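You operate a simulated robot arm through the tools that you are given. There is no shell and no other tool. Be economical: measure what you need, move in short steps, check, and stop when the job is done.

You run a simulated robot arm. Do the job below in one go: nothing can be reset, and whatever is moved stays where it is left.

Task
Close down the cabinet: laminator cold, off and unplugged, ink pad shut.
Fine: heat knob to cold; switch off before you pull the plug; lay the plug on the cabinet.

Only the result counts: the job must be done as asked and must still hold three seconds after the hand-in. Knocking over, shifting, dropping, spilling or breaking anything else fails it.

Robot
A 7-joint arm with a two-finger parallel gripper, fixed in place. Base frame: the origin is at the foot of the arm, x ahead of it, y to its left, z up; the work surface is at about z = 800. Units: mm, rad, N and s.
With the tool pointing down near the work surface it reaches from about 220 to 740 mm from the base axis. Its first joint turns from -2.897 to 2.897 rad. Payload 1.57 kg.
The TCP is the grasp point between the finger pads, 30 mm short of the fingertips. In the tool frame z runs along the fingers and y along their closing line. The gripper opens to 110 mm. The fingers are 24 mm wide and 12 mm thick; the gripper's body (48 by 112 mm) begins 78 mm behind the TCP.
Orientation is that of the tool frame in the base frame, as a unit quaternion [x, y, z, w]. With the fingers straight down and closing along the base's y, the tool's x points along the base's -x, its y along +y and its z along -z.

Tools
- The arm moves only by the tool move_arm. Its arguments are lists of equal length, an entry for each row: "slide": the shift along the tool's x, y, z in units of 100 mm (1.0 is 100 mm), a list of three; "delta_rot": the turn, a rotation vector about the tool's x, y, z in units of 60 degrees (1.0 is 60 degrees), a list of three; "grip": the finger opening in mm, from 0 to 110. In form: {"slide": [[x, y, z], ...], "delta_rot": [[rx, ry, rz], ...], "grip": [grip, ...]}. A call has 1 to 8 rows; each row is the pose to reach, as a shift and turn from the pose commanded when the call began, along the tool's axes at that moment. A call with a number of a shift or a turn outside -1 to 1 is refused whole. Rows are played at 5 a second. More than 50 mm and 0.15 rad between two rows, or a gripper value outside its range, and nothing of the call is played. Where a pose cannot be reached the arm comes as near as it can. A force on the tool above 40 N (or 10 N above the force at the start of the call, whichever is more), or a blocked arm, ends the call early, and 0.2 s more pass. Each finger travels about 45 mm/s and halts on what it meets, pressing with about 34 N; the grip force reading is that of the motor and also rises with nothing between the fingers. The clock runs only during rows and for 0.2 s after the last one: add rows that repeat a pose to give the fingers time. The reply holds the time, the measured pose of the TCP, the force on the tool along the base axes, the opening and the grip force, in the units named above and with some noise, with the torque about the TCP (base axes, N m) and any sound that the robot's microphone picked up, and new pictures: "show" is both (left out), scene, wrist or none.
- Cameras (640 x 400 px; columns grow to the right, rows downward): "scene" is fixed at [217.6, -650.2, 1435.1]; the picture's right is [0.75, -0.66, 0.00], its down [-0.44, -0.50, -0.75] and it looks along [0.49, 0.56, -0.66] (base axes); focal length 287 px, centre (320, 200). "wrist" rides on the gripper at [70, 16, -141] in the tool frame; the picture's right is [-0.23, 0.97, 0.00], its down [-0.86, -0.20, -0.48] and it looks along [-0.47, -0.11, 0.88] (tool axes); focal length 222 px, centre (320, 200). There is no depth. A picture from a camera that has moved, and an enlarged one, comes with that camera's place and axes in the base frame and with its lens.
- move_column(by): slides the trunk up (or, below 0, down) by that many mm; the arm rides with it, the base frame stays. It gives what a move gives, with no picture.
- close_up(camera, box): a new picture of the part [left, top, right, bottom] of that camera's present view, enlarged. It takes no simulated time.
- sign_off(): hands the job in; it is judged then, once.

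Work in short steps. Places have to be worked out from the pictures, the camera data and where the tool is seen: move nearer, look again, correct. Check each grasp and each placing, and mend what went wrong. You have 120 turns and 200 pictures in all, those below and enlarged ones among them. Open the gripper and draw the arm clear of the work before you hand the job in, unless the task says otherwise; then end with one line.

The tools are called after "Emit:" as name(argument=value, ...) on one line, values as JSON. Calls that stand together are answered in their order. move_arm: Moves the arm, as the interface text tells. Its arguments: {"type":"object","properties":{"slide":{"type":"array","items":{"type":"array","items":{"type":"number"}}},"delta_rot":{"type":"array","items":{"type":"array","items":{"type":"number"}}},"grip":{"type":"array","items":{"type":"number"}},"show":{"type":"string","enum":["both","scene","wrist","none"]}},"required":["slide","delta_rot","grip"]} The other tools are called the same way: move_column (by) slides the trunk up or down; close_up (camera, box) takes an enlarged picture of a part of a camera's view; sign_off () hands the job in.

At the start:

```text
time_s: 0.0
tool_pos: [472.6, -27.4, 1196.1]
ee_rot: [0.0, 1.0, 0.0, 0.0]
contact_force: [-0.2, -0.1, 0.0]
ft_torque: [0.02, -0.01, 0.02]
grip_width: 110.0
finger_force: 0.2
trunk travel left (down, up): [-525.0, 65.0]
```

scene: 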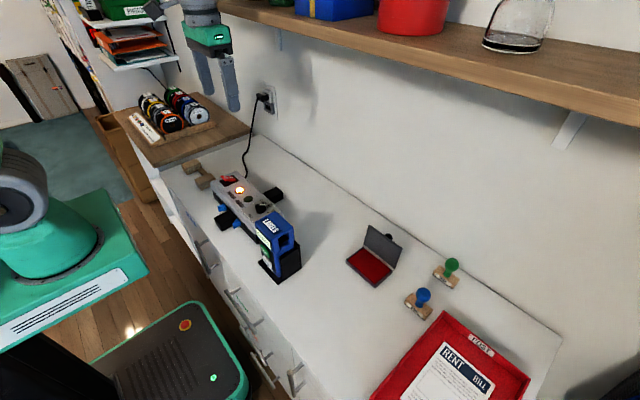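
wrist: 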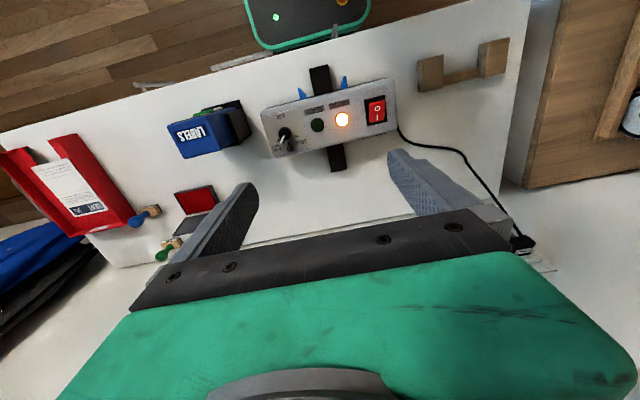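

I start by looking closer at the laminator, the plug and the ink pad.

Emit:
close_up(camera="scene", box=[180, 80, 320, 290])

Emit:
close_up(camera="wrist", box=[240, 50, 420, 180])

Emit:
close_up(camera="scene", box=[320, 200, 480, 320])

```text
1.90 times, centred on (250, 185) of scene
camera zoom: at [217.6, -650.2, 1435.1], right [0.75, -0.66, 0.0], down [-0.44, -0.5, -0.75], along [0.49, 0.56, -0.66], focal length 547 px, centre (453, 229)
```

zoom: 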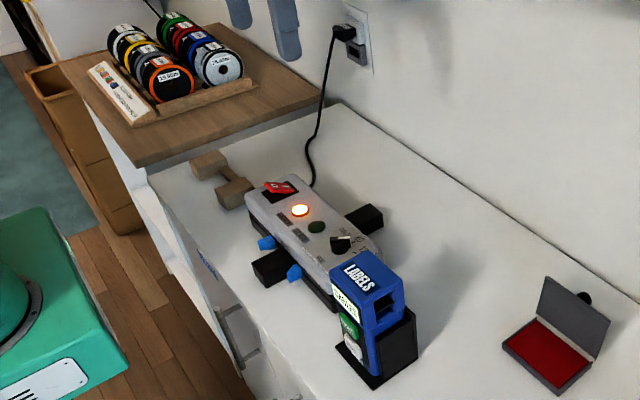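

```text
3.08 times, centred on (330, 115) of wrist
camera zoom: at [401.5, -11.0, 1336.9], right [0.23, 0.97, 0.0], down [0.86, -0.2, 0.48], along [0.47, -0.11, -0.88], focal length 684 px, centre (289, 462)
```

zoom: 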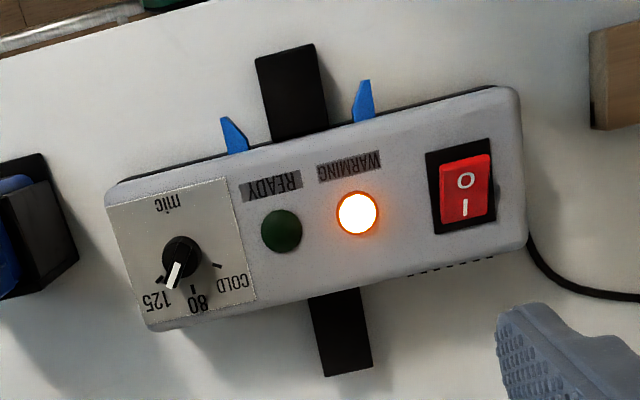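

```text
3.33 times, centred on (400, 260) of scene
camera zoom: at [217.6, -650.2, 1435.1], right [0.75, -0.66, 0.0], down [-0.44, -0.5, -0.75], along [0.49, 0.56, -0.66], focal length 956 px, centre (53, 0)
```

zoom: 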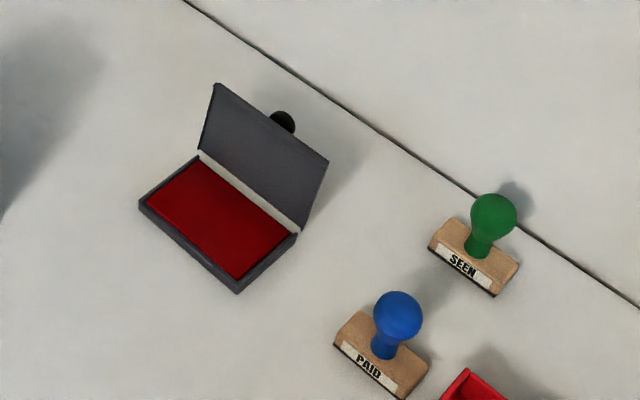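

The laminator appears to be about x 480, y -100 to 80, with the top at z≈885 and the plug near (767, 306, 1002). I move above the switch side for a closer look.

Emit:
move_arm(slide=[[0.12, 0.25, 0.25], [0.25, 0.5, 0.5], [0.4, 0.75, 0.75], [0.55, 1.0, 1.0]], delta_rot=[[0, 0, 0], [0, 0, 0], [0, 0, 0], [0, 0, 0]], grip=[80, 50, 20, 0], show="both")

```text
time_s: 1.0
tool_pos: [414.7, 73.2, 1095.4]
ee_rot: [0.0, 1.0, 0.0, 0.001]
contact_force: [-0.2, 0.6, 0.5]
ft_torque: [0.0, 0.01, 0.02]
grip_width: 27.7
finger_force: 0.1
trunk travel left (down, up): [-525.0, 65.0]
camera wrist: at [344.9, 89.7, 1236.1], right [0.23, 0.97, 0.0], down [0.85, -0.2, 0.48], along [0.47, -0.11, -0.88], focal length 222 px, centre (320, 200)
```

scene: 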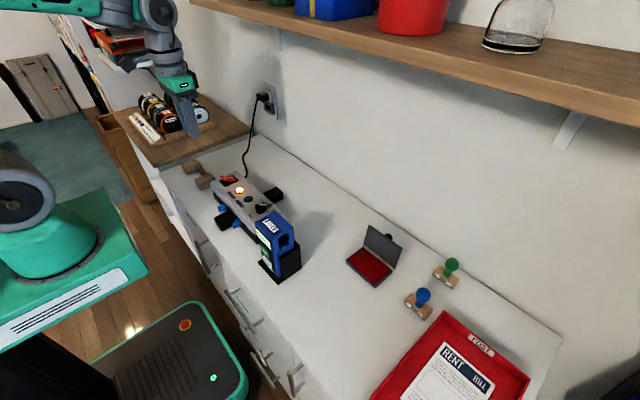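
wrist: 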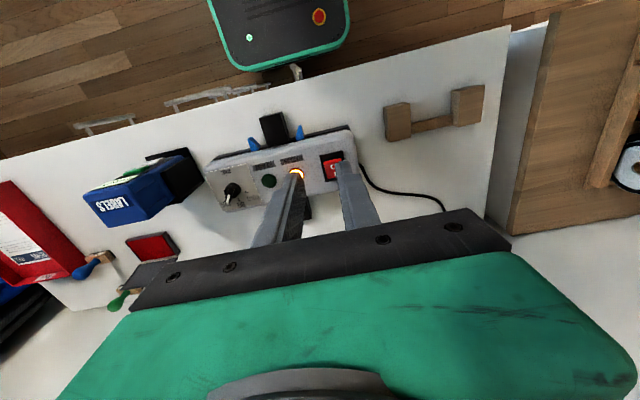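

The move is accurate, so I zoom on the switch and knob from this second viewpoint.

Emit:
close_up(camera="wrist", box=[200, 110, 370, 216])

Emit:
close_up(camera="scene", box=[205, 165, 295, 225])

```text
3.76 times, centred on (285, 163) of wrist
camera zoom: at [344.9, 89.7, 1236.1], right [0.23, 0.97, 0.0], down [0.85, -0.2, 0.48], along [0.47, -0.11, -0.88], focal length 836 px, centre (452, 339)
```

zoom: 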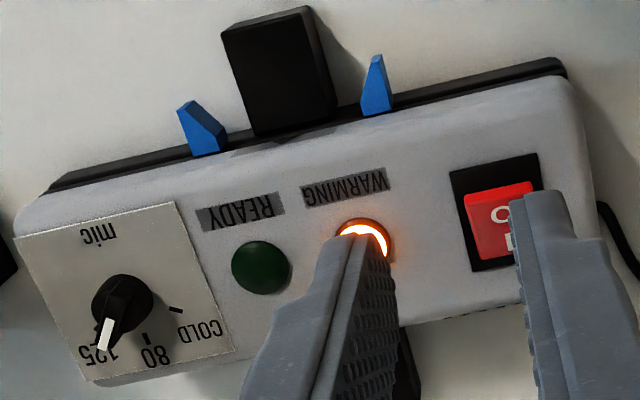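

```text
6.67 times, centred on (250, 195) of scene
camera zoom: at [217.6, -650.2, 1435.1], right [0.75, -0.66, 0.0], down [-0.44, -0.5, -0.75], along [0.49, 0.56, -0.66], focal length 1913 px, centre (787, 233)
```

zoom: 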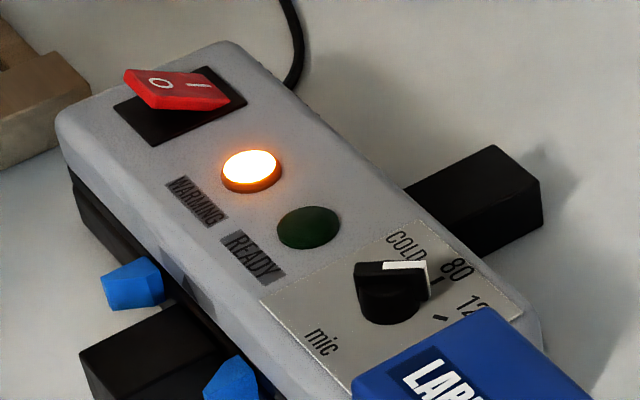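

The rocker's O edge (−x side) is raised at about (460, 81, 902). I move above it with the gripper closed.

Emit:
move_arm(slide=[[-0.15, 0.03, 0.3], [-0.3, 0.06, 0.6], [-0.43, 0.09, 1.0], [-0.43, 0.09, 1.0], [-0.43, 0.09, 1.0]], delta_rot=[[0, 0, 0], [0, 0, 0], [0, 0, 0], [0, 0, 0], [0, 0, 0]], grip=[0, 0, 0, 0, 0], show="both")

Emit:
close_up(camera="scene", box=[190, 120, 295, 190])

```text
time_s: 2.2
tool_pos: [461.5, 83.3, 994.7]
ee_rot: [0.0, 1.0, -0.001, 0.0]
contact_force: [-0.1, 0.1, -0.1]
ft_torque: [-0.04, 0.0, 0.02]
grip_width: 0.1
finger_force: 21.3
trunk travel left (down, up): [-525.0, 65.0]
camera wrist: at [390.8, 99.4, 1135.5], right [0.23, 0.97, 0.0], down [0.86, -0.2, 0.48], along [0.47, -0.11, -0.88], focal length 222 px, centre (320, 200)
```

scene: 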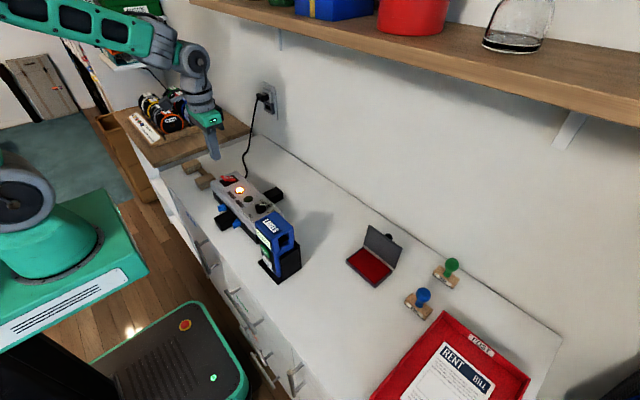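
wrist: 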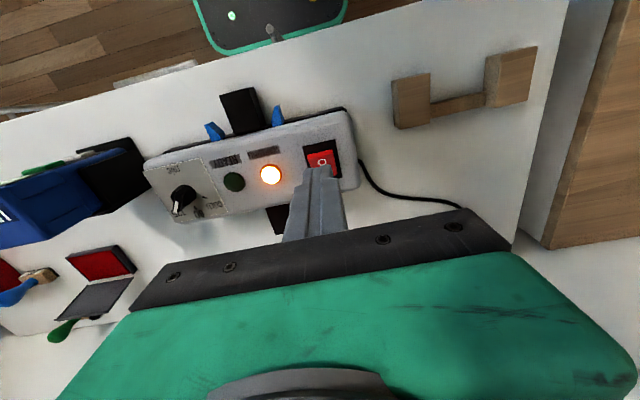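

```text
5.71 times, centred on (242, 155) of scene
camera zoom: at [217.6, -650.2, 1435.1], right [0.75, -0.66, 0.0], down [-0.44, -0.5, -0.75], along [0.49, 0.56, -0.66], focal length 1640 px, centre (763, 457)
```

zoom: 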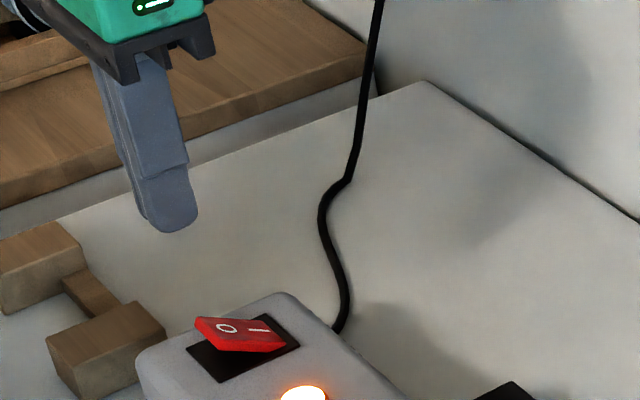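

The tip is at about z 965 over the O end. I descend to about tip z 908 and check.

Emit:
move_arm(slide=[[0, 0, 0.2], [0, 0, 0.4], [0.0, 0, 0.56]], delta_rot=[[0, 0, 0], [0, 0, 0], [0, 0, 0]], grip=[0, 0, 0], show="wrist")

Emit:
close_up(camera="scene", box=[190, 130, 295, 200])

Emit:
close_up(camera="wrist", box=[250, 120, 400, 220])

```text
time_s: 3.0
tool_pos: [459.7, 83.9, 941.4]
ee_rot: [0.0, 1.0, 0.0, 0.0]
contact_force: [-0.5, 0.9, 0.1]
ft_torque: [0.01, -0.03, 0.03]
grip_width: 0.1
finger_force: 21.3
trunk travel left (down, up): [-525.0, 65.0]
camera wrist: at [389.9, 99.7, 1081.1], right [0.23, 0.97, 0.0], down [0.85, -0.2, 0.48], along [0.47, -0.11, -0.88], focal length 222 px, centre (320, 200)
```

wrist: 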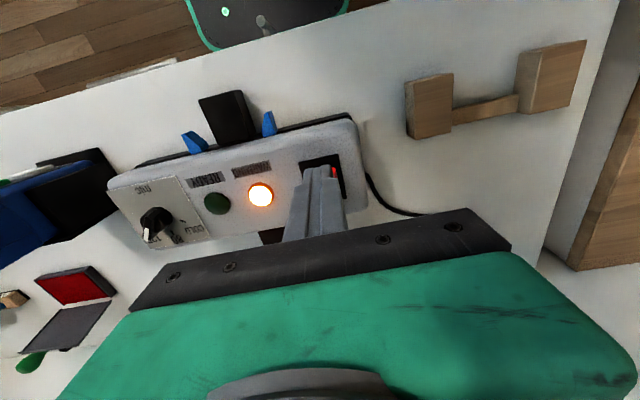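

```text
5.71 times, centred on (242, 165) of scene
camera zoom: at [217.6, -650.2, 1435.1], right [0.75, -0.66, 0.0], down [-0.44, -0.5, -0.75], along [0.49, 0.56, -0.66], focal length 1640 px, centre (763, 400)
```

zoom: 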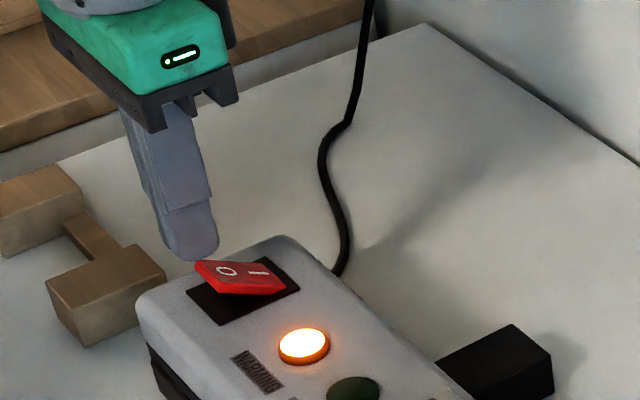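

```text
4.00 times, centred on (325, 170) of wrist
camera zoom: at [389.9, 99.7, 1081.1], right [0.23, 0.97, 0.0], down [0.85, -0.2, 0.48], along [0.47, -0.11, -0.88], focal length 888 px, centre (300, 320)
```

zoom: 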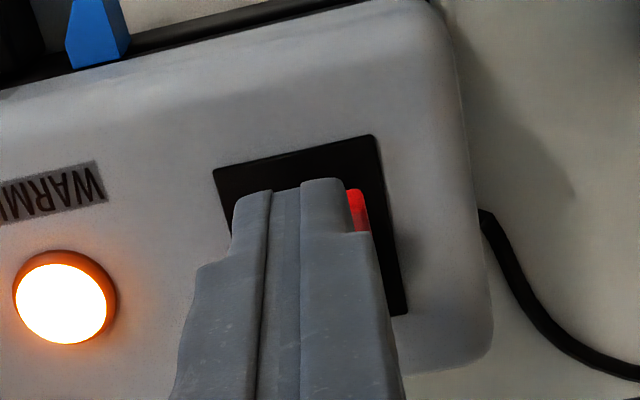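

The tip is just above the O end. I press down in small steps and listen for the click.

Emit:
move_arm(slide=[[0, 0.02, 0.08], [0, 0.02, 0.14], [0, 0.02, 0.19], [0, 0.02, 0.23], [0, 0.02, 0.26]], delta_rot=[[0, 0, 0], [0, 0, 0], [0, 0, 0], [0, 0, 0], [0, 0, 0]], grip=[0, 0, 0, 0, 0], show="wrist")

Emit:
close_up(camera="scene", box=[190, 130, 295, 200])

```text
time_s: 4.2
tool_pos: [457.6, 84.6, 919.2]
ee_rot: [0.0, 1.0, 0.001, 0.003]
contact_force: [-7.7, 0.7, 35.7]
ft_torque: [-0.06, 0.22, 0.1]
grip_width: 0.0
finger_force: 21.6
trunk travel left (down, up): [-525.0, 65.0]
camera wrist: at [387.6, 100.4, 1059.1], right [0.23, 0.97, 0.0], down [0.85, -0.2, 0.48], along [0.47, -0.11, -0.88], focal length 222 px, centre (320, 200)
```

wrist: 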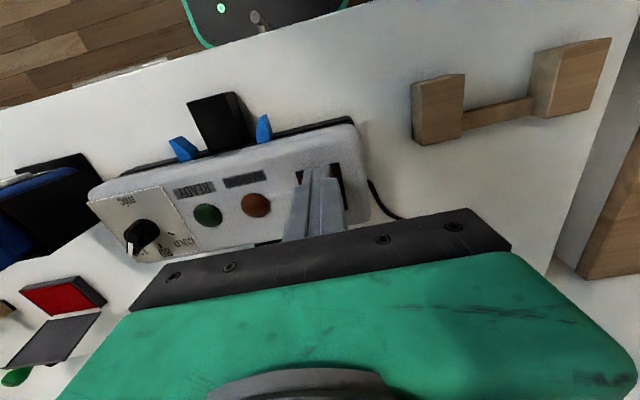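

```text
5.71 times, centred on (242, 165) of scene
camera zoom: at [217.6, -650.2, 1435.1], right [0.75, -0.66, 0.0], down [-0.44, -0.5, -0.75], along [0.49, 0.56, -0.66], focal length 1640 px, centre (763, 400)
```

zoom: 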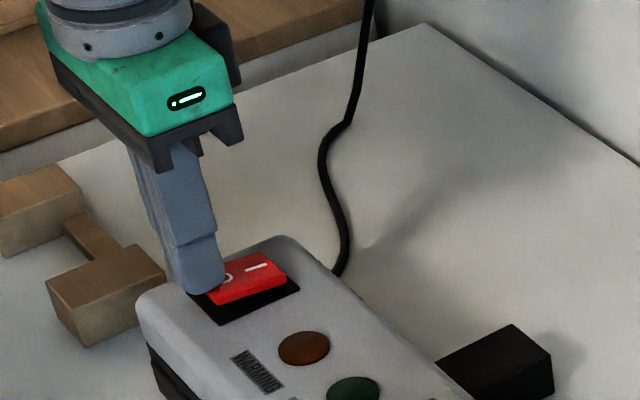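

The lamp is out and the rocker has flipped. I raise and move toward the knob with the gripper open for a close look.

Emit:
move_arm(slide=[[0, 0, -0.25], [0, -0.2, -0.6], [0.2, -0.5, -0.8], [0.4, -0.85, -0.9], [0.4, -1.0, -0.9]], delta_rot=[[0, 0, 0], [0, 0, 0], [0, 0, 0], [0, 0, 0], [0, 0, 0]], grip=[0, 0, 0, 0, 0], show="none")

Emit:
move_arm(slide=[[0, -0.4, 0.0], [0, -0.75, 0.0], [0, -0.75, 0.0]], delta_rot=[[0, 0, 0], [0, 0, 0], [0, 0, 0]], grip=[20, 40, 60], show="wrist")

Emit:
close_up(camera="wrist", box=[230, 60, 430, 185])

Emit:
close_up(camera="scene", box=[205, 165, 295, 225])

```text
time_s: 5.4
tool_pos: [419.0, -17.3, 1003.6]
ee_rot: [0.0, 1.0, 0.0, 0.0]
contact_force: [0.0, 0.4, 0.0]
ft_torque: [0.01, -0.03, 0.0]
grip_width: 0.0
finger_force: 21.5
trunk travel left (down, up): [-525.0, 65.0]
```

```text
time_s: 6.2
tool_pos: [420.5, -92.6, 1006.3]
ee_rot: [0.0, 1.0, 0.0, 0.0]
contact_force: [-0.6, -0.7, -0.3]
ft_torque: [0.0, -0.02, -0.01]
grip_width: 60.2
finger_force: 0.7
trunk travel left (down, up): [-525.0, 65.0]
camera wrist: at [350.1, -75.9, 1145.3], right [0.23, 0.97, 0.0], down [0.86, -0.2, 0.48], along [0.47, -0.11, -0.88], focal length 222 px, centre (320, 200)
```

wrist: 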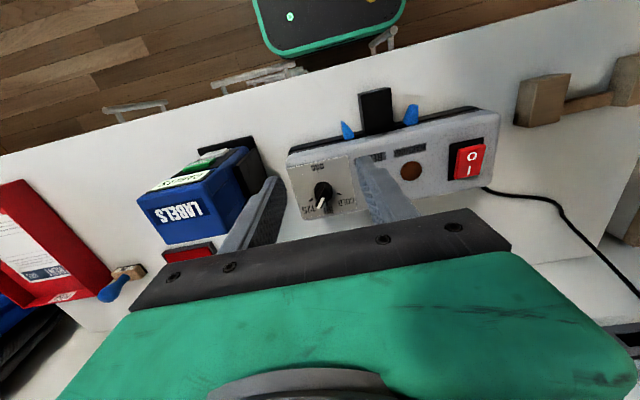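

```text
3.20 times, centred on (330, 122) of wrist
camera zoom: at [350.1, -75.9, 1145.3], right [0.23, 0.97, 0.0], down [0.86, -0.2, 0.48], along [0.47, -0.11, -0.88], focal length 711 px, centre (288, 448)
```

zoom: 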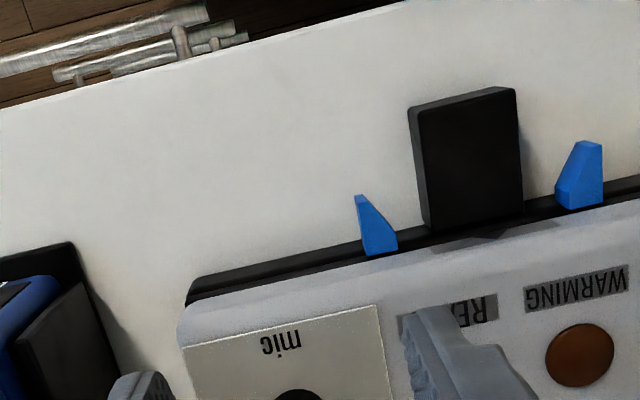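

```text
6.67 times, centred on (250, 195) of scene
camera zoom: at [217.6, -650.2, 1435.1], right [0.75, -0.66, 0.0], down [-0.44, -0.5, -0.75], along [0.49, 0.56, -0.66], focal length 1913 px, centre (787, 233)
```

zoom: 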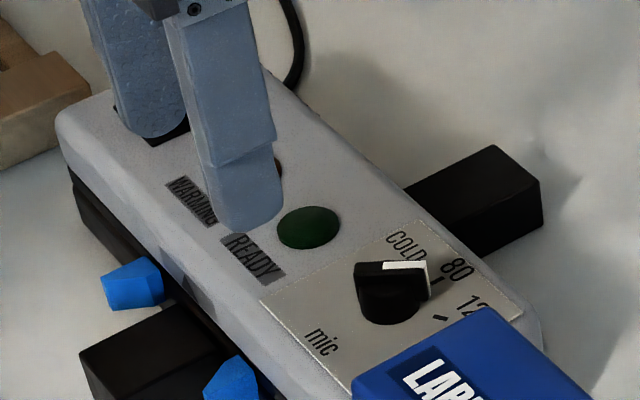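

The knob is visible between the fingers in the wrist view. I zoom there.

Emit:
close_up(camera="wrist", box=[280, 155, 376, 215])

```text
6.67 times, centred on (328, 185) of wrist
camera zoom: at [350.1, -75.9, 1145.3], right [0.23, 0.97, 0.0], down [0.86, -0.2, 0.48], along [0.47, -0.11, -0.88], focal length 1481 px, centre (267, 300)
```

zoom: 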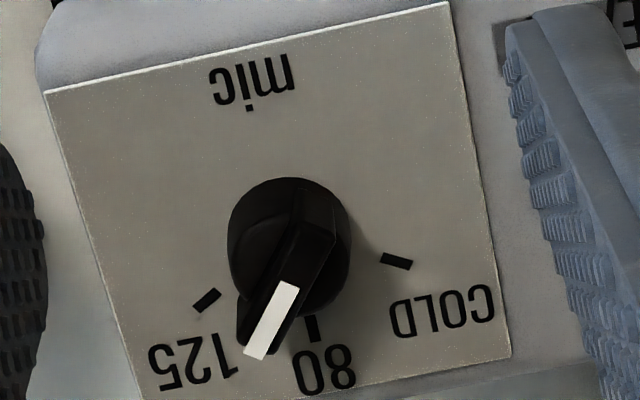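

Knob: centre ≈ (478, −101), bar top z≈903, panel z≈878. The pointer is at about −35° from base +x and COLD is at about +58..60°, so it needs about a +94° turn. I align the fingers across the bar above the knob.

Emit:
move_arm(slide=[[-0.12, -0.02, 0], [-0.25, -0.04, 0.0], [-0.4, -0.07, 0.1], [-0.5, -0.1, 0.25], [-0.58, -0.1, 0.42], [-0.58, -0.1, 0.42]], delta_rot=[[0, 0, 0.13], [0, 0, 0.26], [0, 0, 0.39], [0, 0, 0.5], [0, 0, 0.58], [0, 0, 0.58]], grip=[50, 40, 40, 40, 40, 40], show="both")

Emit:
close_up(camera="wrist", box=[250, 130, 410, 230])

Emit:
close_up(camera="scene", box=[215, 155, 305, 215])

```text
time_s: 7.6
tool_pos: [476.9, -101.5, 961.8]
ee_rot: [0.3, 0.954, 0.001, 0.0]
contact_force: [0.4, -0.3, 0.3]
ft_torque: [-0.02, -0.01, 0.02]
grip_width: 39.8
finger_force: 0.0
trunk travel left (down, up): [-525.0, 65.0]
camera wrist: at [428.9, -47.9, 1102.0], right [0.74, 0.67, 0.0], down [0.59, -0.65, 0.48], along [0.32, -0.36, -0.88], focal length 222 px, centre (320, 200)
```

scene: 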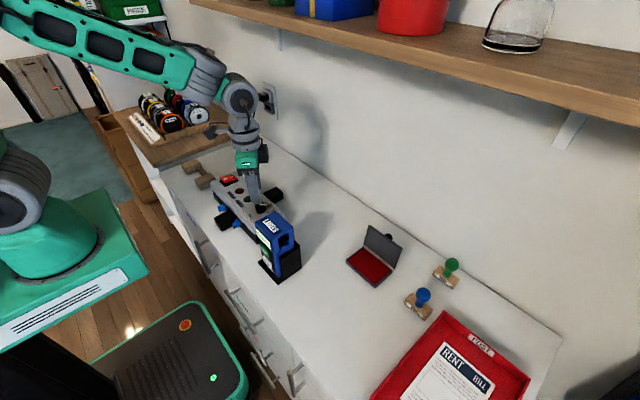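
wrist: 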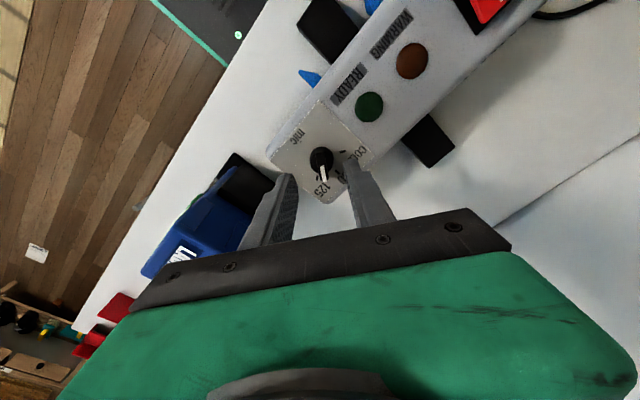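

```text
4.00 times, centred on (330, 180) of wrist
camera zoom: at [428.9, -47.9, 1102.0], right [0.74, 0.67, 0.0], down [0.59, -0.65, 0.48], along [0.32, -0.36, -0.88], focal length 888 px, centre (280, 280)
```

zoom: 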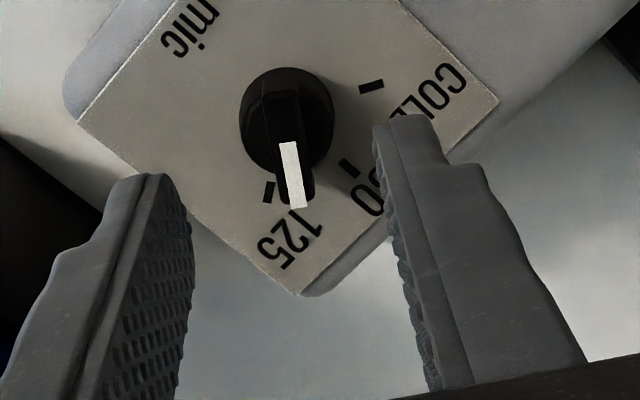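

```text
6.67 times, centred on (260, 185) of scene
camera zoom: at [217.6, -650.2, 1435.1], right [0.75, -0.66, 0.0], down [-0.44, -0.5, -0.75], along [0.49, 0.56, -0.66], focal length 1913 px, centre (720, 300)
```

zoom: 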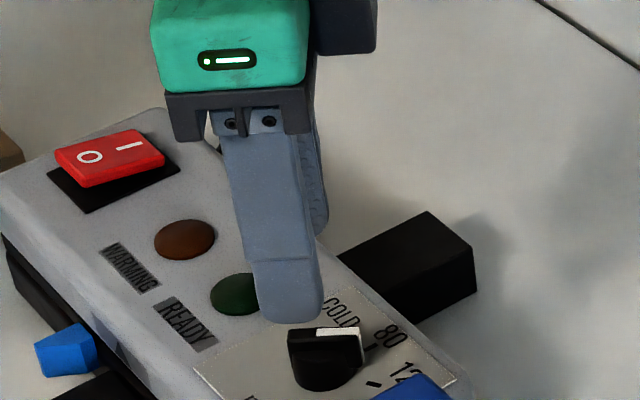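

Fingers straddle the bar nicely, TCP ≈ knob axis. I descend 38 mm with the gripper still open and look.

Emit:
move_arm(slide=[[0, 0, 0.15], [0, 0, 0.3], [0, 0, 0.38], [0, 0, 0.38]], delta_rot=[[0, 0, 0], [0, 0, 0], [0, 0, 0], [0, 0, 0]], grip=[40, 40, 40, 40], show="none")

Emit:
close_up(camera="wrist", box=[250, 130, 410, 230])

Emit:
close_up(camera="scene", box=[215, 165, 305, 225])

```text
time_s: 8.6
tool_pos: [477.6, -102.2, 925.2]
ee_rot: [0.299, 0.954, -0.001, 0.0]
contact_force: [0.0, -0.4, 0.4]
ft_torque: [-0.01, -0.01, 0.03]
grip_width: 40.3
finger_force: 0.0
trunk travel left (down, up): [-525.0, 65.0]
```

```text
4.00 times, centred on (330, 180) of wrist
camera zoom: at [428.9, -48.5, 1064.7], right [0.74, 0.67, 0.0], down [0.59, -0.65, 0.48], along [0.32, -0.36, -0.88], focal length 888 px, centre (280, 280)
```

zoom: 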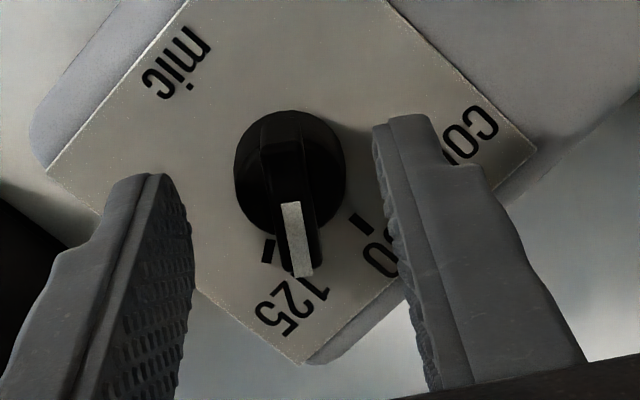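

```text
6.67 times, centred on (260, 195) of scene
camera zoom: at [217.6, -650.2, 1435.1], right [0.75, -0.66, 0.0], down [-0.44, -0.5, -0.75], along [0.49, 0.56, -0.66], focal length 1913 px, centre (720, 233)
```

zoom: 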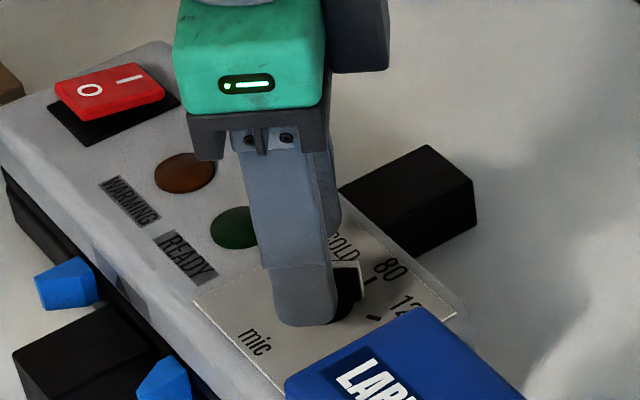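

The fingers are beside the knob at tip z≈894. I close on the bar.

Emit:
move_arm(slide=[[0, 0, 0], [0, 0, 0], [0, 0, 0], [0, 0, 0]], delta_rot=[[0, 0, 0], [0, 0, 0], [0, 0, 0], [0, 0, 0]], grip=[25, 12, 4, 4], show="none")

Emit:
close_up(camera="wrist", box=[250, 130, 410, 230])

```text
time_s: 9.6
tool_pos: [478.4, -100.8, 924.7]
ee_rot: [0.299, 0.954, 0.0, 0.0]
contact_force: [3.1, 6.4, -0.6]
ft_torque: [0.14, -0.17, -0.01]
grip_width: 10.1
finger_force: 3.8
trunk travel left (down, up): [-525.0, 65.0]
```

```text
4.00 times, centred on (330, 180) of wrist
camera zoom: at [429.2, -47.5, 1064.7], right [0.74, 0.67, 0.0], down [0.59, -0.65, 0.48], along [0.32, -0.35, -0.88], focal length 888 px, centre (280, 280)
```

zoom: 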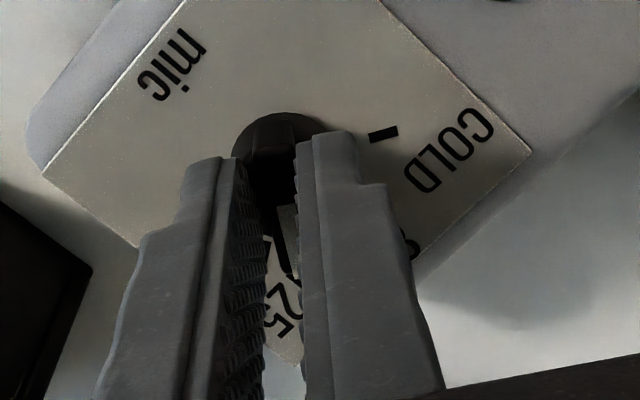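

The bar is gripped (10 mm wide). I turn counter-clockwise by the first 60°.

Emit:
move_arm(slide=[[0, 0.01, 0], [0, 0.01, 0], [0, 0.01, 0], [0, 0.01, 0], [0, 0.01, 0], [0, 0.01, 0], [0, 0.01, 0], [0, 0.01, 0]], delta_rot=[[0, 0, -0.125], [0, 0, -0.25], [0, 0, -0.375], [0, 0, -0.5], [0, 0, -0.625], [0, 0, -0.75], [0, 0, -0.875], [0, 0, -1.0]], grip=[4, 4, 4, 4, 4, 4, 4, 4], show="none")

Emit:
close_up(camera="wrist", box=[250, 130, 410, 230])

```text
time_s: 11.4
tool_pos: [477.9, -103.1, 925.0]
ee_rot: [-0.218, 0.976, 0.0, 0.0]
contact_force: [-1.2, -16.4, -4.6]
ft_torque: [-0.56, 0.17, -0.03]
grip_width: 8.8
finger_force: 27.2
trunk travel left (down, up): [-525.0, 65.0]
```

```text
4.00 times, centred on (330, 180) of wrist
camera zoom: at [407.5, -117.5, 1064.8], right [-0.21, 0.98, 0.0], down [0.86, 0.18, 0.48], along [0.47, 0.1, -0.88], focal length 888 px, centre (280, 280)
```

zoom: 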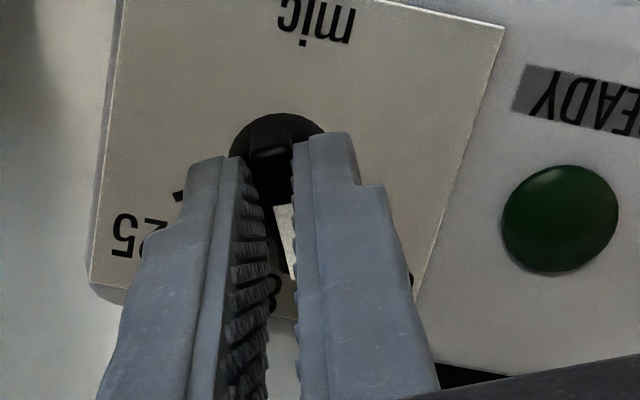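

The knob follows. There is a lateral force of −16 N in y, so I shift −2 mm in y and turn the remaining ~34°.

Emit:
move_arm(slide=[[0, -0.02, 0], [0, -0.02, 0], [0, -0.02, 0], [0, -0.02, 0], [0, -0.02, 0], [0, -0.02, 0]], delta_rot=[[0, 0, -0.1], [0, 0, -0.22], [0, 0, -0.34], [0, 0, -0.46], [0, 0, -0.57], [0, 0, -0.57]], grip=[4, 4, 4, 4, 4, 4], show="none")

Emit:
close_up(camera="wrist", box=[250, 130, 410, 230])

```text
time_s: 12.8
tool_pos: [478.4, -104.1, 924.4]
ee_rot: [-0.496, 0.868, 0.0, 0.0]
contact_force: [-4.7, -12.6, -6.8]
ft_torque: [-0.72, 0.29, 0.02]
grip_width: 9.0
finger_force: 27.0
trunk travel left (down, up): [-525.0, 65.0]
```

```text
4.00 times, centred on (330, 180) of wrist
camera zoom: at [429.0, -155.4, 1064.8], right [-0.72, 0.69, 0.0], down [0.61, 0.63, 0.48], along [0.33, 0.35, -0.88], focal length 888 px, centre (280, 280)
```

zoom: 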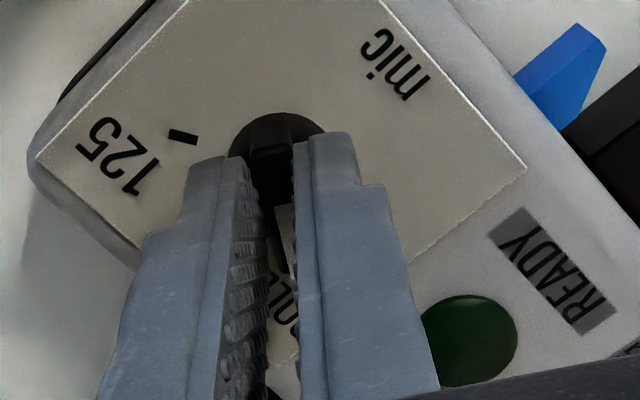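

The tool yaw is now 59.5°, with the pointer near COLD. I release and lift to check.

Emit:
move_arm(slide=[[0, 0, 0], [0, 0, 0], [0, 0, 0], [0, 0, -0.2], [0, 0, -0.45]], delta_rot=[[0, 0, 0], [0, 0, 0], [0, 0, 0], [0, 0, 0], [0, 0, 0]], grip=[20, 35, 40, 40, 40], show="none")

Emit:
close_up(camera="wrist", box=[250, 110, 410, 210])

Emit:
close_up(camera="scene", box=[205, 165, 295, 225])

```text
time_s: 14.0
tool_pos: [477.2, -103.0, 969.7]
ee_rot: [-0.495, 0.869, 0.0, 0.0]
contact_force: [-0.1, -0.3, -0.2]
ft_torque: [-0.02, 0.03, 0.02]
grip_width: 40.0
finger_force: 0.1
trunk travel left (down, up): [-525.0, 65.0]
```

```text
4.00 times, centred on (330, 160) of wrist
camera zoom: at [427.4, -154.8, 1110.1], right [-0.72, 0.69, 0.0], down [0.61, 0.63, 0.48], along [0.33, 0.35, -0.88], focal length 888 px, centre (280, 360)
```

zoom: 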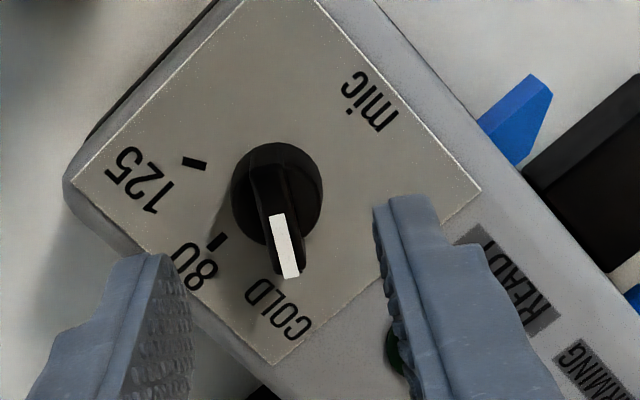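

```text
6.67 times, centred on (250, 195) of scene
camera zoom: at [217.6, -650.2, 1435.1], right [0.75, -0.66, 0.0], down [-0.44, -0.5, -0.75], along [0.49, 0.56, -0.66], focal length 1913 px, centre (787, 233)
```

zoom: 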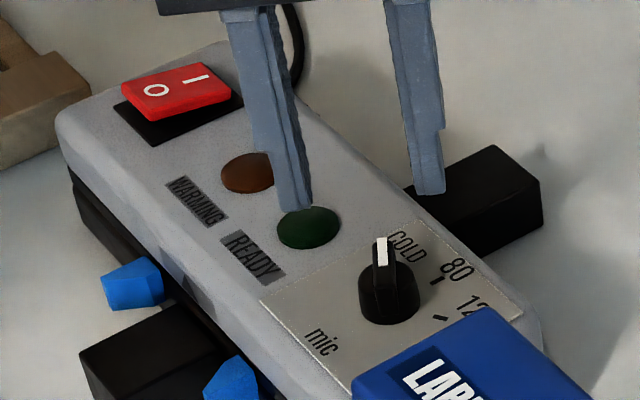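

The knob pointer covers the COLD mark, and the laminator did not move. Next I raise, undo the yaw and head toward the plug.

Emit:
move_arm(slide=[[0, 0, -0.2], [0, 0, -0.4], [0, 0, -0.6], [0, 0, -0.8], [0, 0, -1.0], [0, 0, -1.0], [0, 0, -1.0], [0, 0, -1.0]], delta_rot=[[0, 0, 0.12], [0, 0, 0.25], [0, 0, 0.37], [0, 0, 0.5], [0, 0, 0.63], [0, 0, 0.76], [0, 0, 0.88], [0, 0, 0.99]], grip=[40, 40, 40, 40, 40, 40, 40, 40], show="none")

Emit:
move_arm(slide=[[0.1, 0.3, 0], [0.2, 0.5, 0], [0.3, 0.7, 0], [0.4, 0.85, 0], [0.5, 1.0, 0], [0.6, 1.0, 0], [0.6, 1.0, 0]], delta_rot=[[0, -0.13, 0], [0, -0.26, 0], [0, -0.39, 0], [0, -0.52, 0], [0, -0.65, 0], [0, -0.75, 0], [0, -0.75, 0]], grip=[40, 40, 40, 40, 40, 40, 40], show="both")

```text
time_s: 15.8
tool_pos: [478.2, -102.8, 1070.0]
ee_rot: [0.001, 1.0, 0.0, 0.0]
contact_force: [-0.4, -0.1, -0.8]
ft_torque: [-0.03, 0.01, 0.04]
grip_width: 40.2
finger_force: 0.0
trunk travel left (down, up): [-525.0, 65.0]
```

```text
time_s: 17.6
tool_pos: [409.9, -1.2, 1034.8]
ee_rot: [-0.001, 0.94, 0.001, 0.342]
contact_force: [-0.2, -0.4, -0.2]
ft_torque: [-0.04, 0.02, 0.03]
grip_width: 39.8
finger_force: 0.0
trunk travel left (down, up): [-525.0, 65.0]
stopped in row 7: the arm was blocked; the commanded pose is now the measured one
camera wrist: at [265.8, 14.0, 1096.7], right [0.17, 0.97, 0.15], down [0.35, -0.2, 0.92], along [0.92, -0.11, -0.37], focal length 222 px, centre (320, 200)
```

scene: 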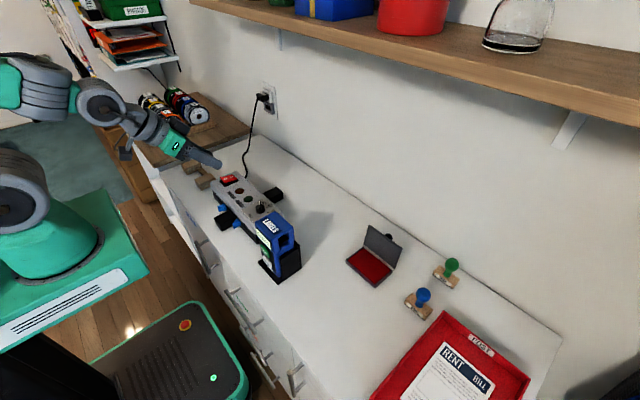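
wrist: 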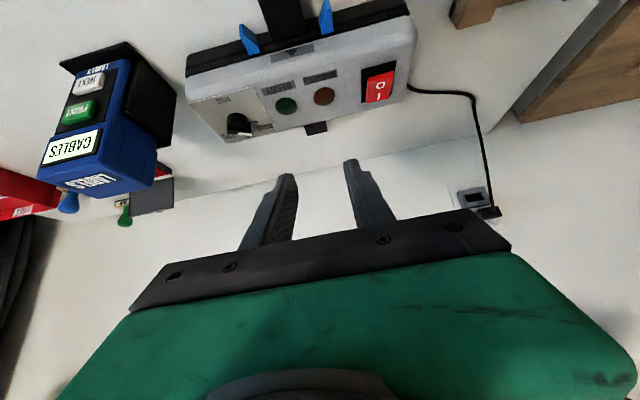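

The arm is blocked by a joint limit while folded in close. I move forward, left and slightly up before pitching further.

Emit:
move_arm(slide=[[-0.2, 0.25, 0.1], [-0.42, 0.5, 0.2], [-0.63, 0.75, 0.3], [-0.85, 1.0, 0.39], [-0.85, 1.0, 0.39]], delta_rot=[[0, 0, 0], [0, 0, 0], [0, 0, 0], [0, 0, 0], [0, 0, 0]], grip=[40, 40, 40, 40, 40], show="none")

Emit:
move_arm(slide=[[0, 0.2, 0], [0, 0.4, 0], [0, 0.6, 0], [0, 0.8, 0], [0, 1.0, 0], [0, 1.0, 0], [0, 1.0, 0]], delta_rot=[[0, -0.13, 0], [0, -0.26, 0], [0, -0.39, 0], [0, -0.52, 0], [0, -0.65, 0], [0, -0.78, 0], [0, -0.83, 0]], grip=[40, 40, 40, 40, 40, 40, 40], show="both")

```text
time_s: 18.8
tool_pos: [500.3, 97.6, 1066.0]
ee_rot: [-0.002, 0.938, 0.002, 0.346]
contact_force: [0.1, 0.1, -1.0]
ft_torque: [0.02, -0.02, 0.0]
grip_width: 40.0
finger_force: 0.0
trunk travel left (down, up): [-525.0, 65.0]
```

```text
time_s: 20.4
tool_pos: [499.3, 199.4, 1063.9]
ee_rot: [0.0, 0.704, 0.003, 0.71]
contact_force: [0.7, 0.6, -0.1]
ft_torque: [-0.01, -0.02, 0.0]
grip_width: 39.9
finger_force: 0.1
trunk travel left (down, up): [-525.0, 65.0]
camera wrist: at [359.0, 215.1, 993.2], right [-0.01, 0.97, 0.23], down [-0.48, -0.2, 0.85], along [0.88, -0.11, 0.47], focal length 222 px, centre (320, 200)
```

scene: 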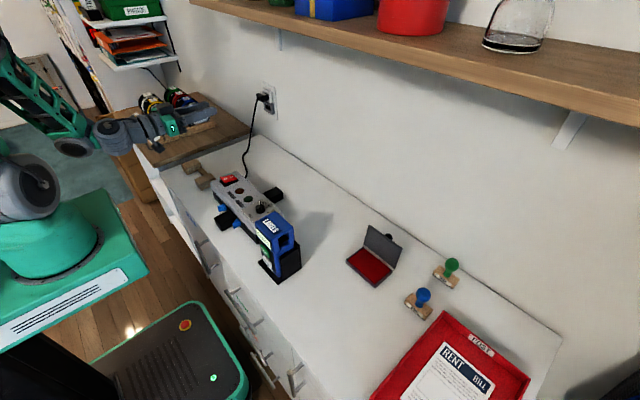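
wrist: 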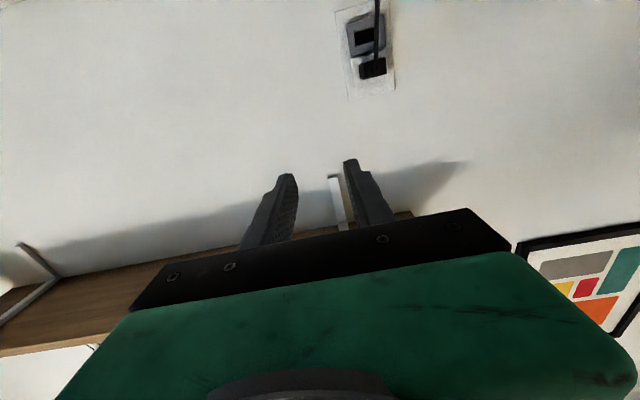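

The tool is now horizontal and the socket is in view. I zoom in on the plug.

Emit:
close_up(camera="wrist", box=[310, 0, 430, 100])

Emit:
close_up(camera="scene", box=[235, 70, 300, 130])

```text
4.00 times, centred on (370, 50) of wrist
camera zoom: at [359.0, 215.1, 993.2], right [-0.01, 0.97, 0.23], down [-0.48, -0.2, 0.85], along [0.88, -0.11, 0.47], focal length 888 px, centre (120, 800)
```

zoom: 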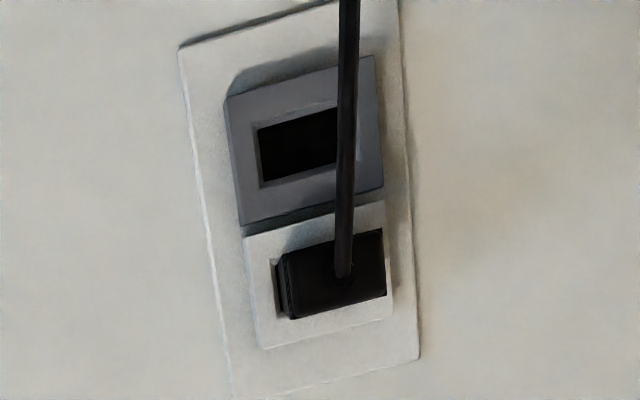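

```text
6.67 times, centred on (268, 100) of scene
camera zoom: at [217.6, -650.2, 1435.1], right [0.75, -0.66, 0.0], down [-0.44, -0.5, -0.75], along [0.49, 0.56, -0.66], focal length 1913 px, centre (670, 867)
```

zoom: 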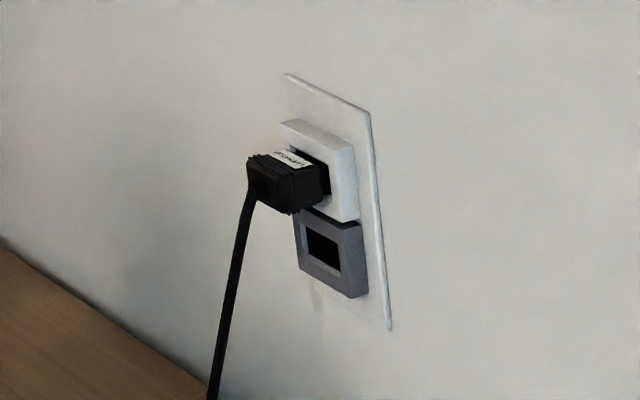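

Plug front face ≈ (746, 296, 1005), about 37 mm wide (y) and 24 mm high, in the upper socket. I approach to a standoff.

Emit:
move_arm(slide=[[0.15, 0.25, 0.22], [0.3, 0.5, 0.45], [0.45, 0.75, 0.68], [0.6, 0.98, 0.9], [0.6, 0.98, 0.9]], delta_rot=[[0, 0, 0], [0, 0, 0], [0, 0, 0], [0, 0, 0], [0, 0, 0]], grip=[50, 60, 70, 75, 75], show="both")

Emit:
close_up(camera="wrist", box=[240, 30, 432, 150])

Emit:
close_up(camera="scene", box=[195, 70, 300, 140])

```text
time_s: 21.6
tool_pos: [590.8, 297.4, 1006.3]
ee_rot: [0.0, 0.705, 0.001, 0.709]
contact_force: [0.7, 0.5, -0.2]
ft_torque: [0.0, -0.03, -0.04]
grip_width: 74.8
finger_force: 0.1
trunk travel left (down, up): [-525.0, 65.0]
camera wrist: at [449.6, 313.1, 934.3], right [0.0, 0.97, 0.23], down [-0.48, -0.2, 0.85], along [0.88, -0.11, 0.47], focal length 222 px, centre (320, 200)
```

scene: 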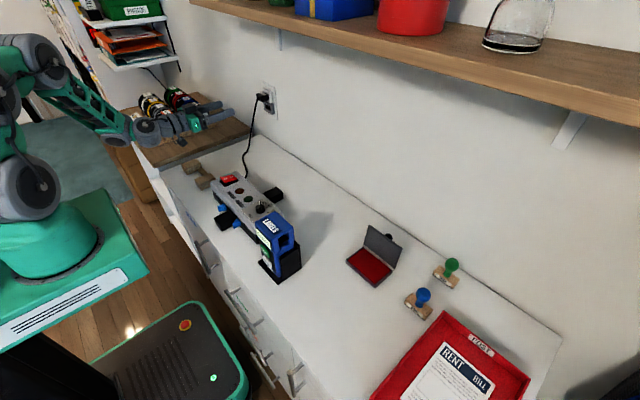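
wrist: 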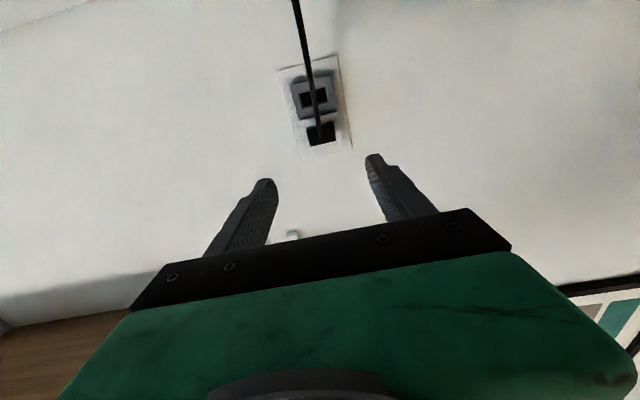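

```text
3.33 times, centred on (336, 90) of wrist
camera zoom: at [449.6, 313.1, 934.3], right [0.0, 0.97, 0.23], down [-0.48, -0.2, 0.85], along [0.88, -0.11, 0.47], focal length 740 px, centre (267, 567)
```

zoom: 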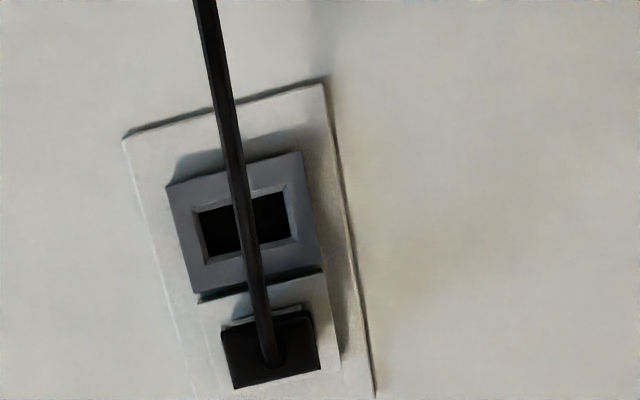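

```text
5.71 times, centred on (248, 105) of scene
camera zoom: at [217.6, -650.2, 1435.1], right [0.75, -0.66, 0.0], down [-0.44, -0.5, -0.75], along [0.49, 0.56, -0.66], focal length 1640 px, centre (734, 743)
```

zoom: 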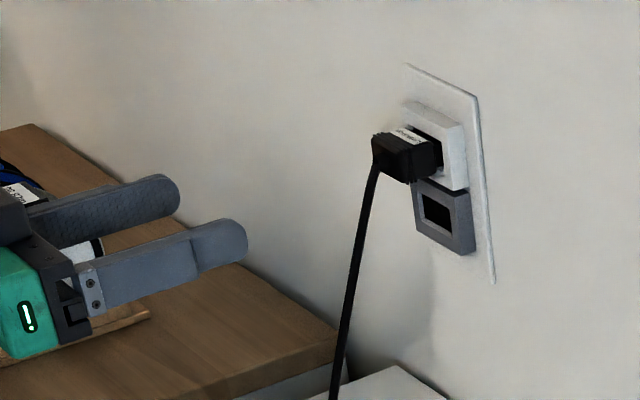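

Wrist view puts the plug at y≈299, z≈998–1002; the scene view suggests slightly higher. I move to about 25 mm short of the plug front and look again.

Emit:
move_arm(slide=[[0, 0.0, 0.35], [0.0, 0.01, 0.7], [0.02, 0.01, 1.0], [0.02, 0.01, 1.0]], delta_rot=[[0, 0, 0], [0, 0, 0], [0, 0, 0], [0, 0, 0]], grip=[75, 75, 75, 75], show="none")

Emit:
close_up(camera="wrist", box=[220, 100, 412, 220])

Emit:
close_up(camera="scene", box=[215, 75, 290, 125])

```text
time_s: 22.6
tool_pos: [691.3, 297.5, 1006.0]
ee_rot: [-0.001, 0.706, 0.002, 0.709]
contact_force: [0.1, -0.2, 0.4]
ft_torque: [0.0, -0.01, -0.01]
grip_width: 75.1
finger_force: 0.0
trunk travel left (down, up): [-525.0, 65.0]
```

```text
3.33 times, centred on (316, 160) of wrist
camera zoom: at [550.8, 314.5, 934.2], right [0.0, 0.97, 0.23], down [-0.48, -0.2, 0.85], along [0.88, -0.11, 0.47], focal length 740 px, centre (333, 333)
```

zoom: 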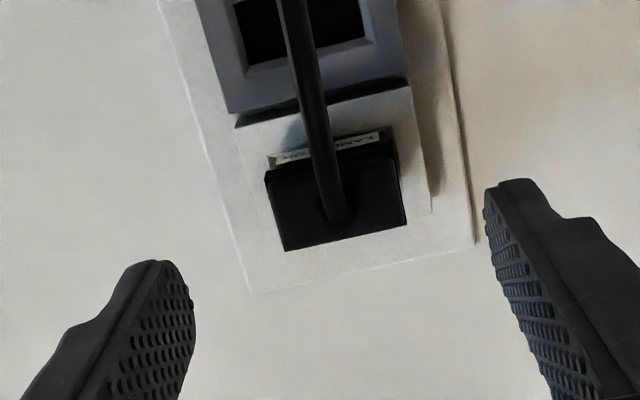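

```text
8.00 times, centred on (252, 100) of scene
camera zoom: at [217.6, -650.2, 1435.1], right [0.75, -0.66, 0.0], down [-0.44, -0.5, -0.75], along [0.49, 0.56, -0.66], focal length 2296 px, centre (860, 1000)
```

zoom: 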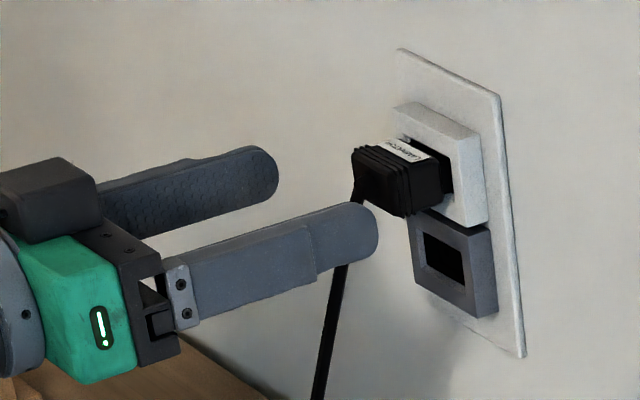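

Combining the wrist views: plug front face at (752, 300, 999). I lower 6 mm, shift +2 mm in y and advance so the pads flank the plug.

Emit:
move_arm(slide=[[0.06, 0.025, 0.0], [0.06, 0.025, 0.2], [0.06, 0.025, 0.4], [0.06, 0.025, 0.5], [0.06, 0.025, 0.5]], delta_rot=[[0, 0, 0], [0, 0, 0], [0, 0, 0], [0, 0, 0], [0, 0, 0]], grip=[75, 75, 75, 75, 75], show="none")

Emit:
close_up(camera="wrist", box=[220, 120, 412, 240])

Emit:
close_up(camera="scene", box=[215, 75, 290, 125])

```text
time_s: 23.8
tool_pos: [742.1, 301.1, 999.7]
ee_rot: [0.0, 0.705, 0.002, 0.709]
contact_force: [-0.1, 1.1, 0.5]
ft_torque: [0.03, -0.01, 0.0]
grip_width: 75.0
finger_force: 0.0
trunk travel left (down, up): [-525.0, 65.0]
```

```text
3.33 times, centred on (316, 180) of wrist
camera zoom: at [600.4, 317.0, 927.9], right [0.0, 0.97, 0.23], down [-0.48, -0.2, 0.85], along [0.88, -0.11, 0.47], focal length 740 px, centre (333, 267)
```

zoom: 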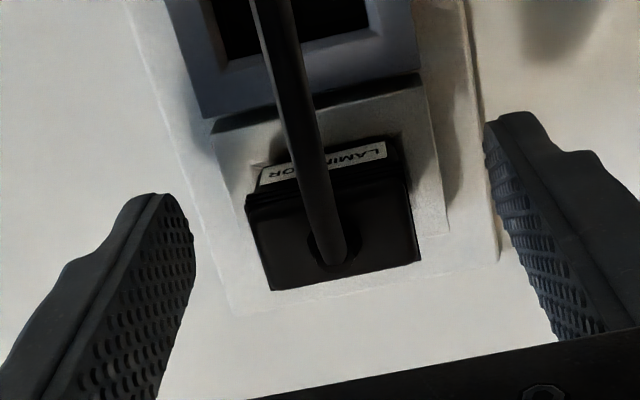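

```text
8.00 times, centred on (252, 100) of scene
camera zoom: at [217.6, -650.2, 1435.1], right [0.75, -0.66, 0.0], down [-0.44, -0.5, -0.75], along [0.49, 0.56, -0.66], focal length 2296 px, centre (860, 1000)
```

zoom: 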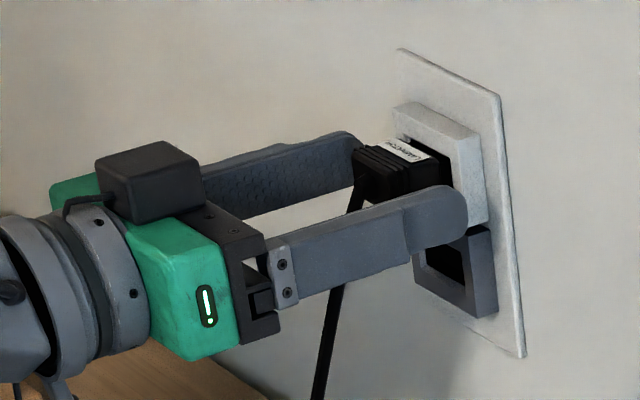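

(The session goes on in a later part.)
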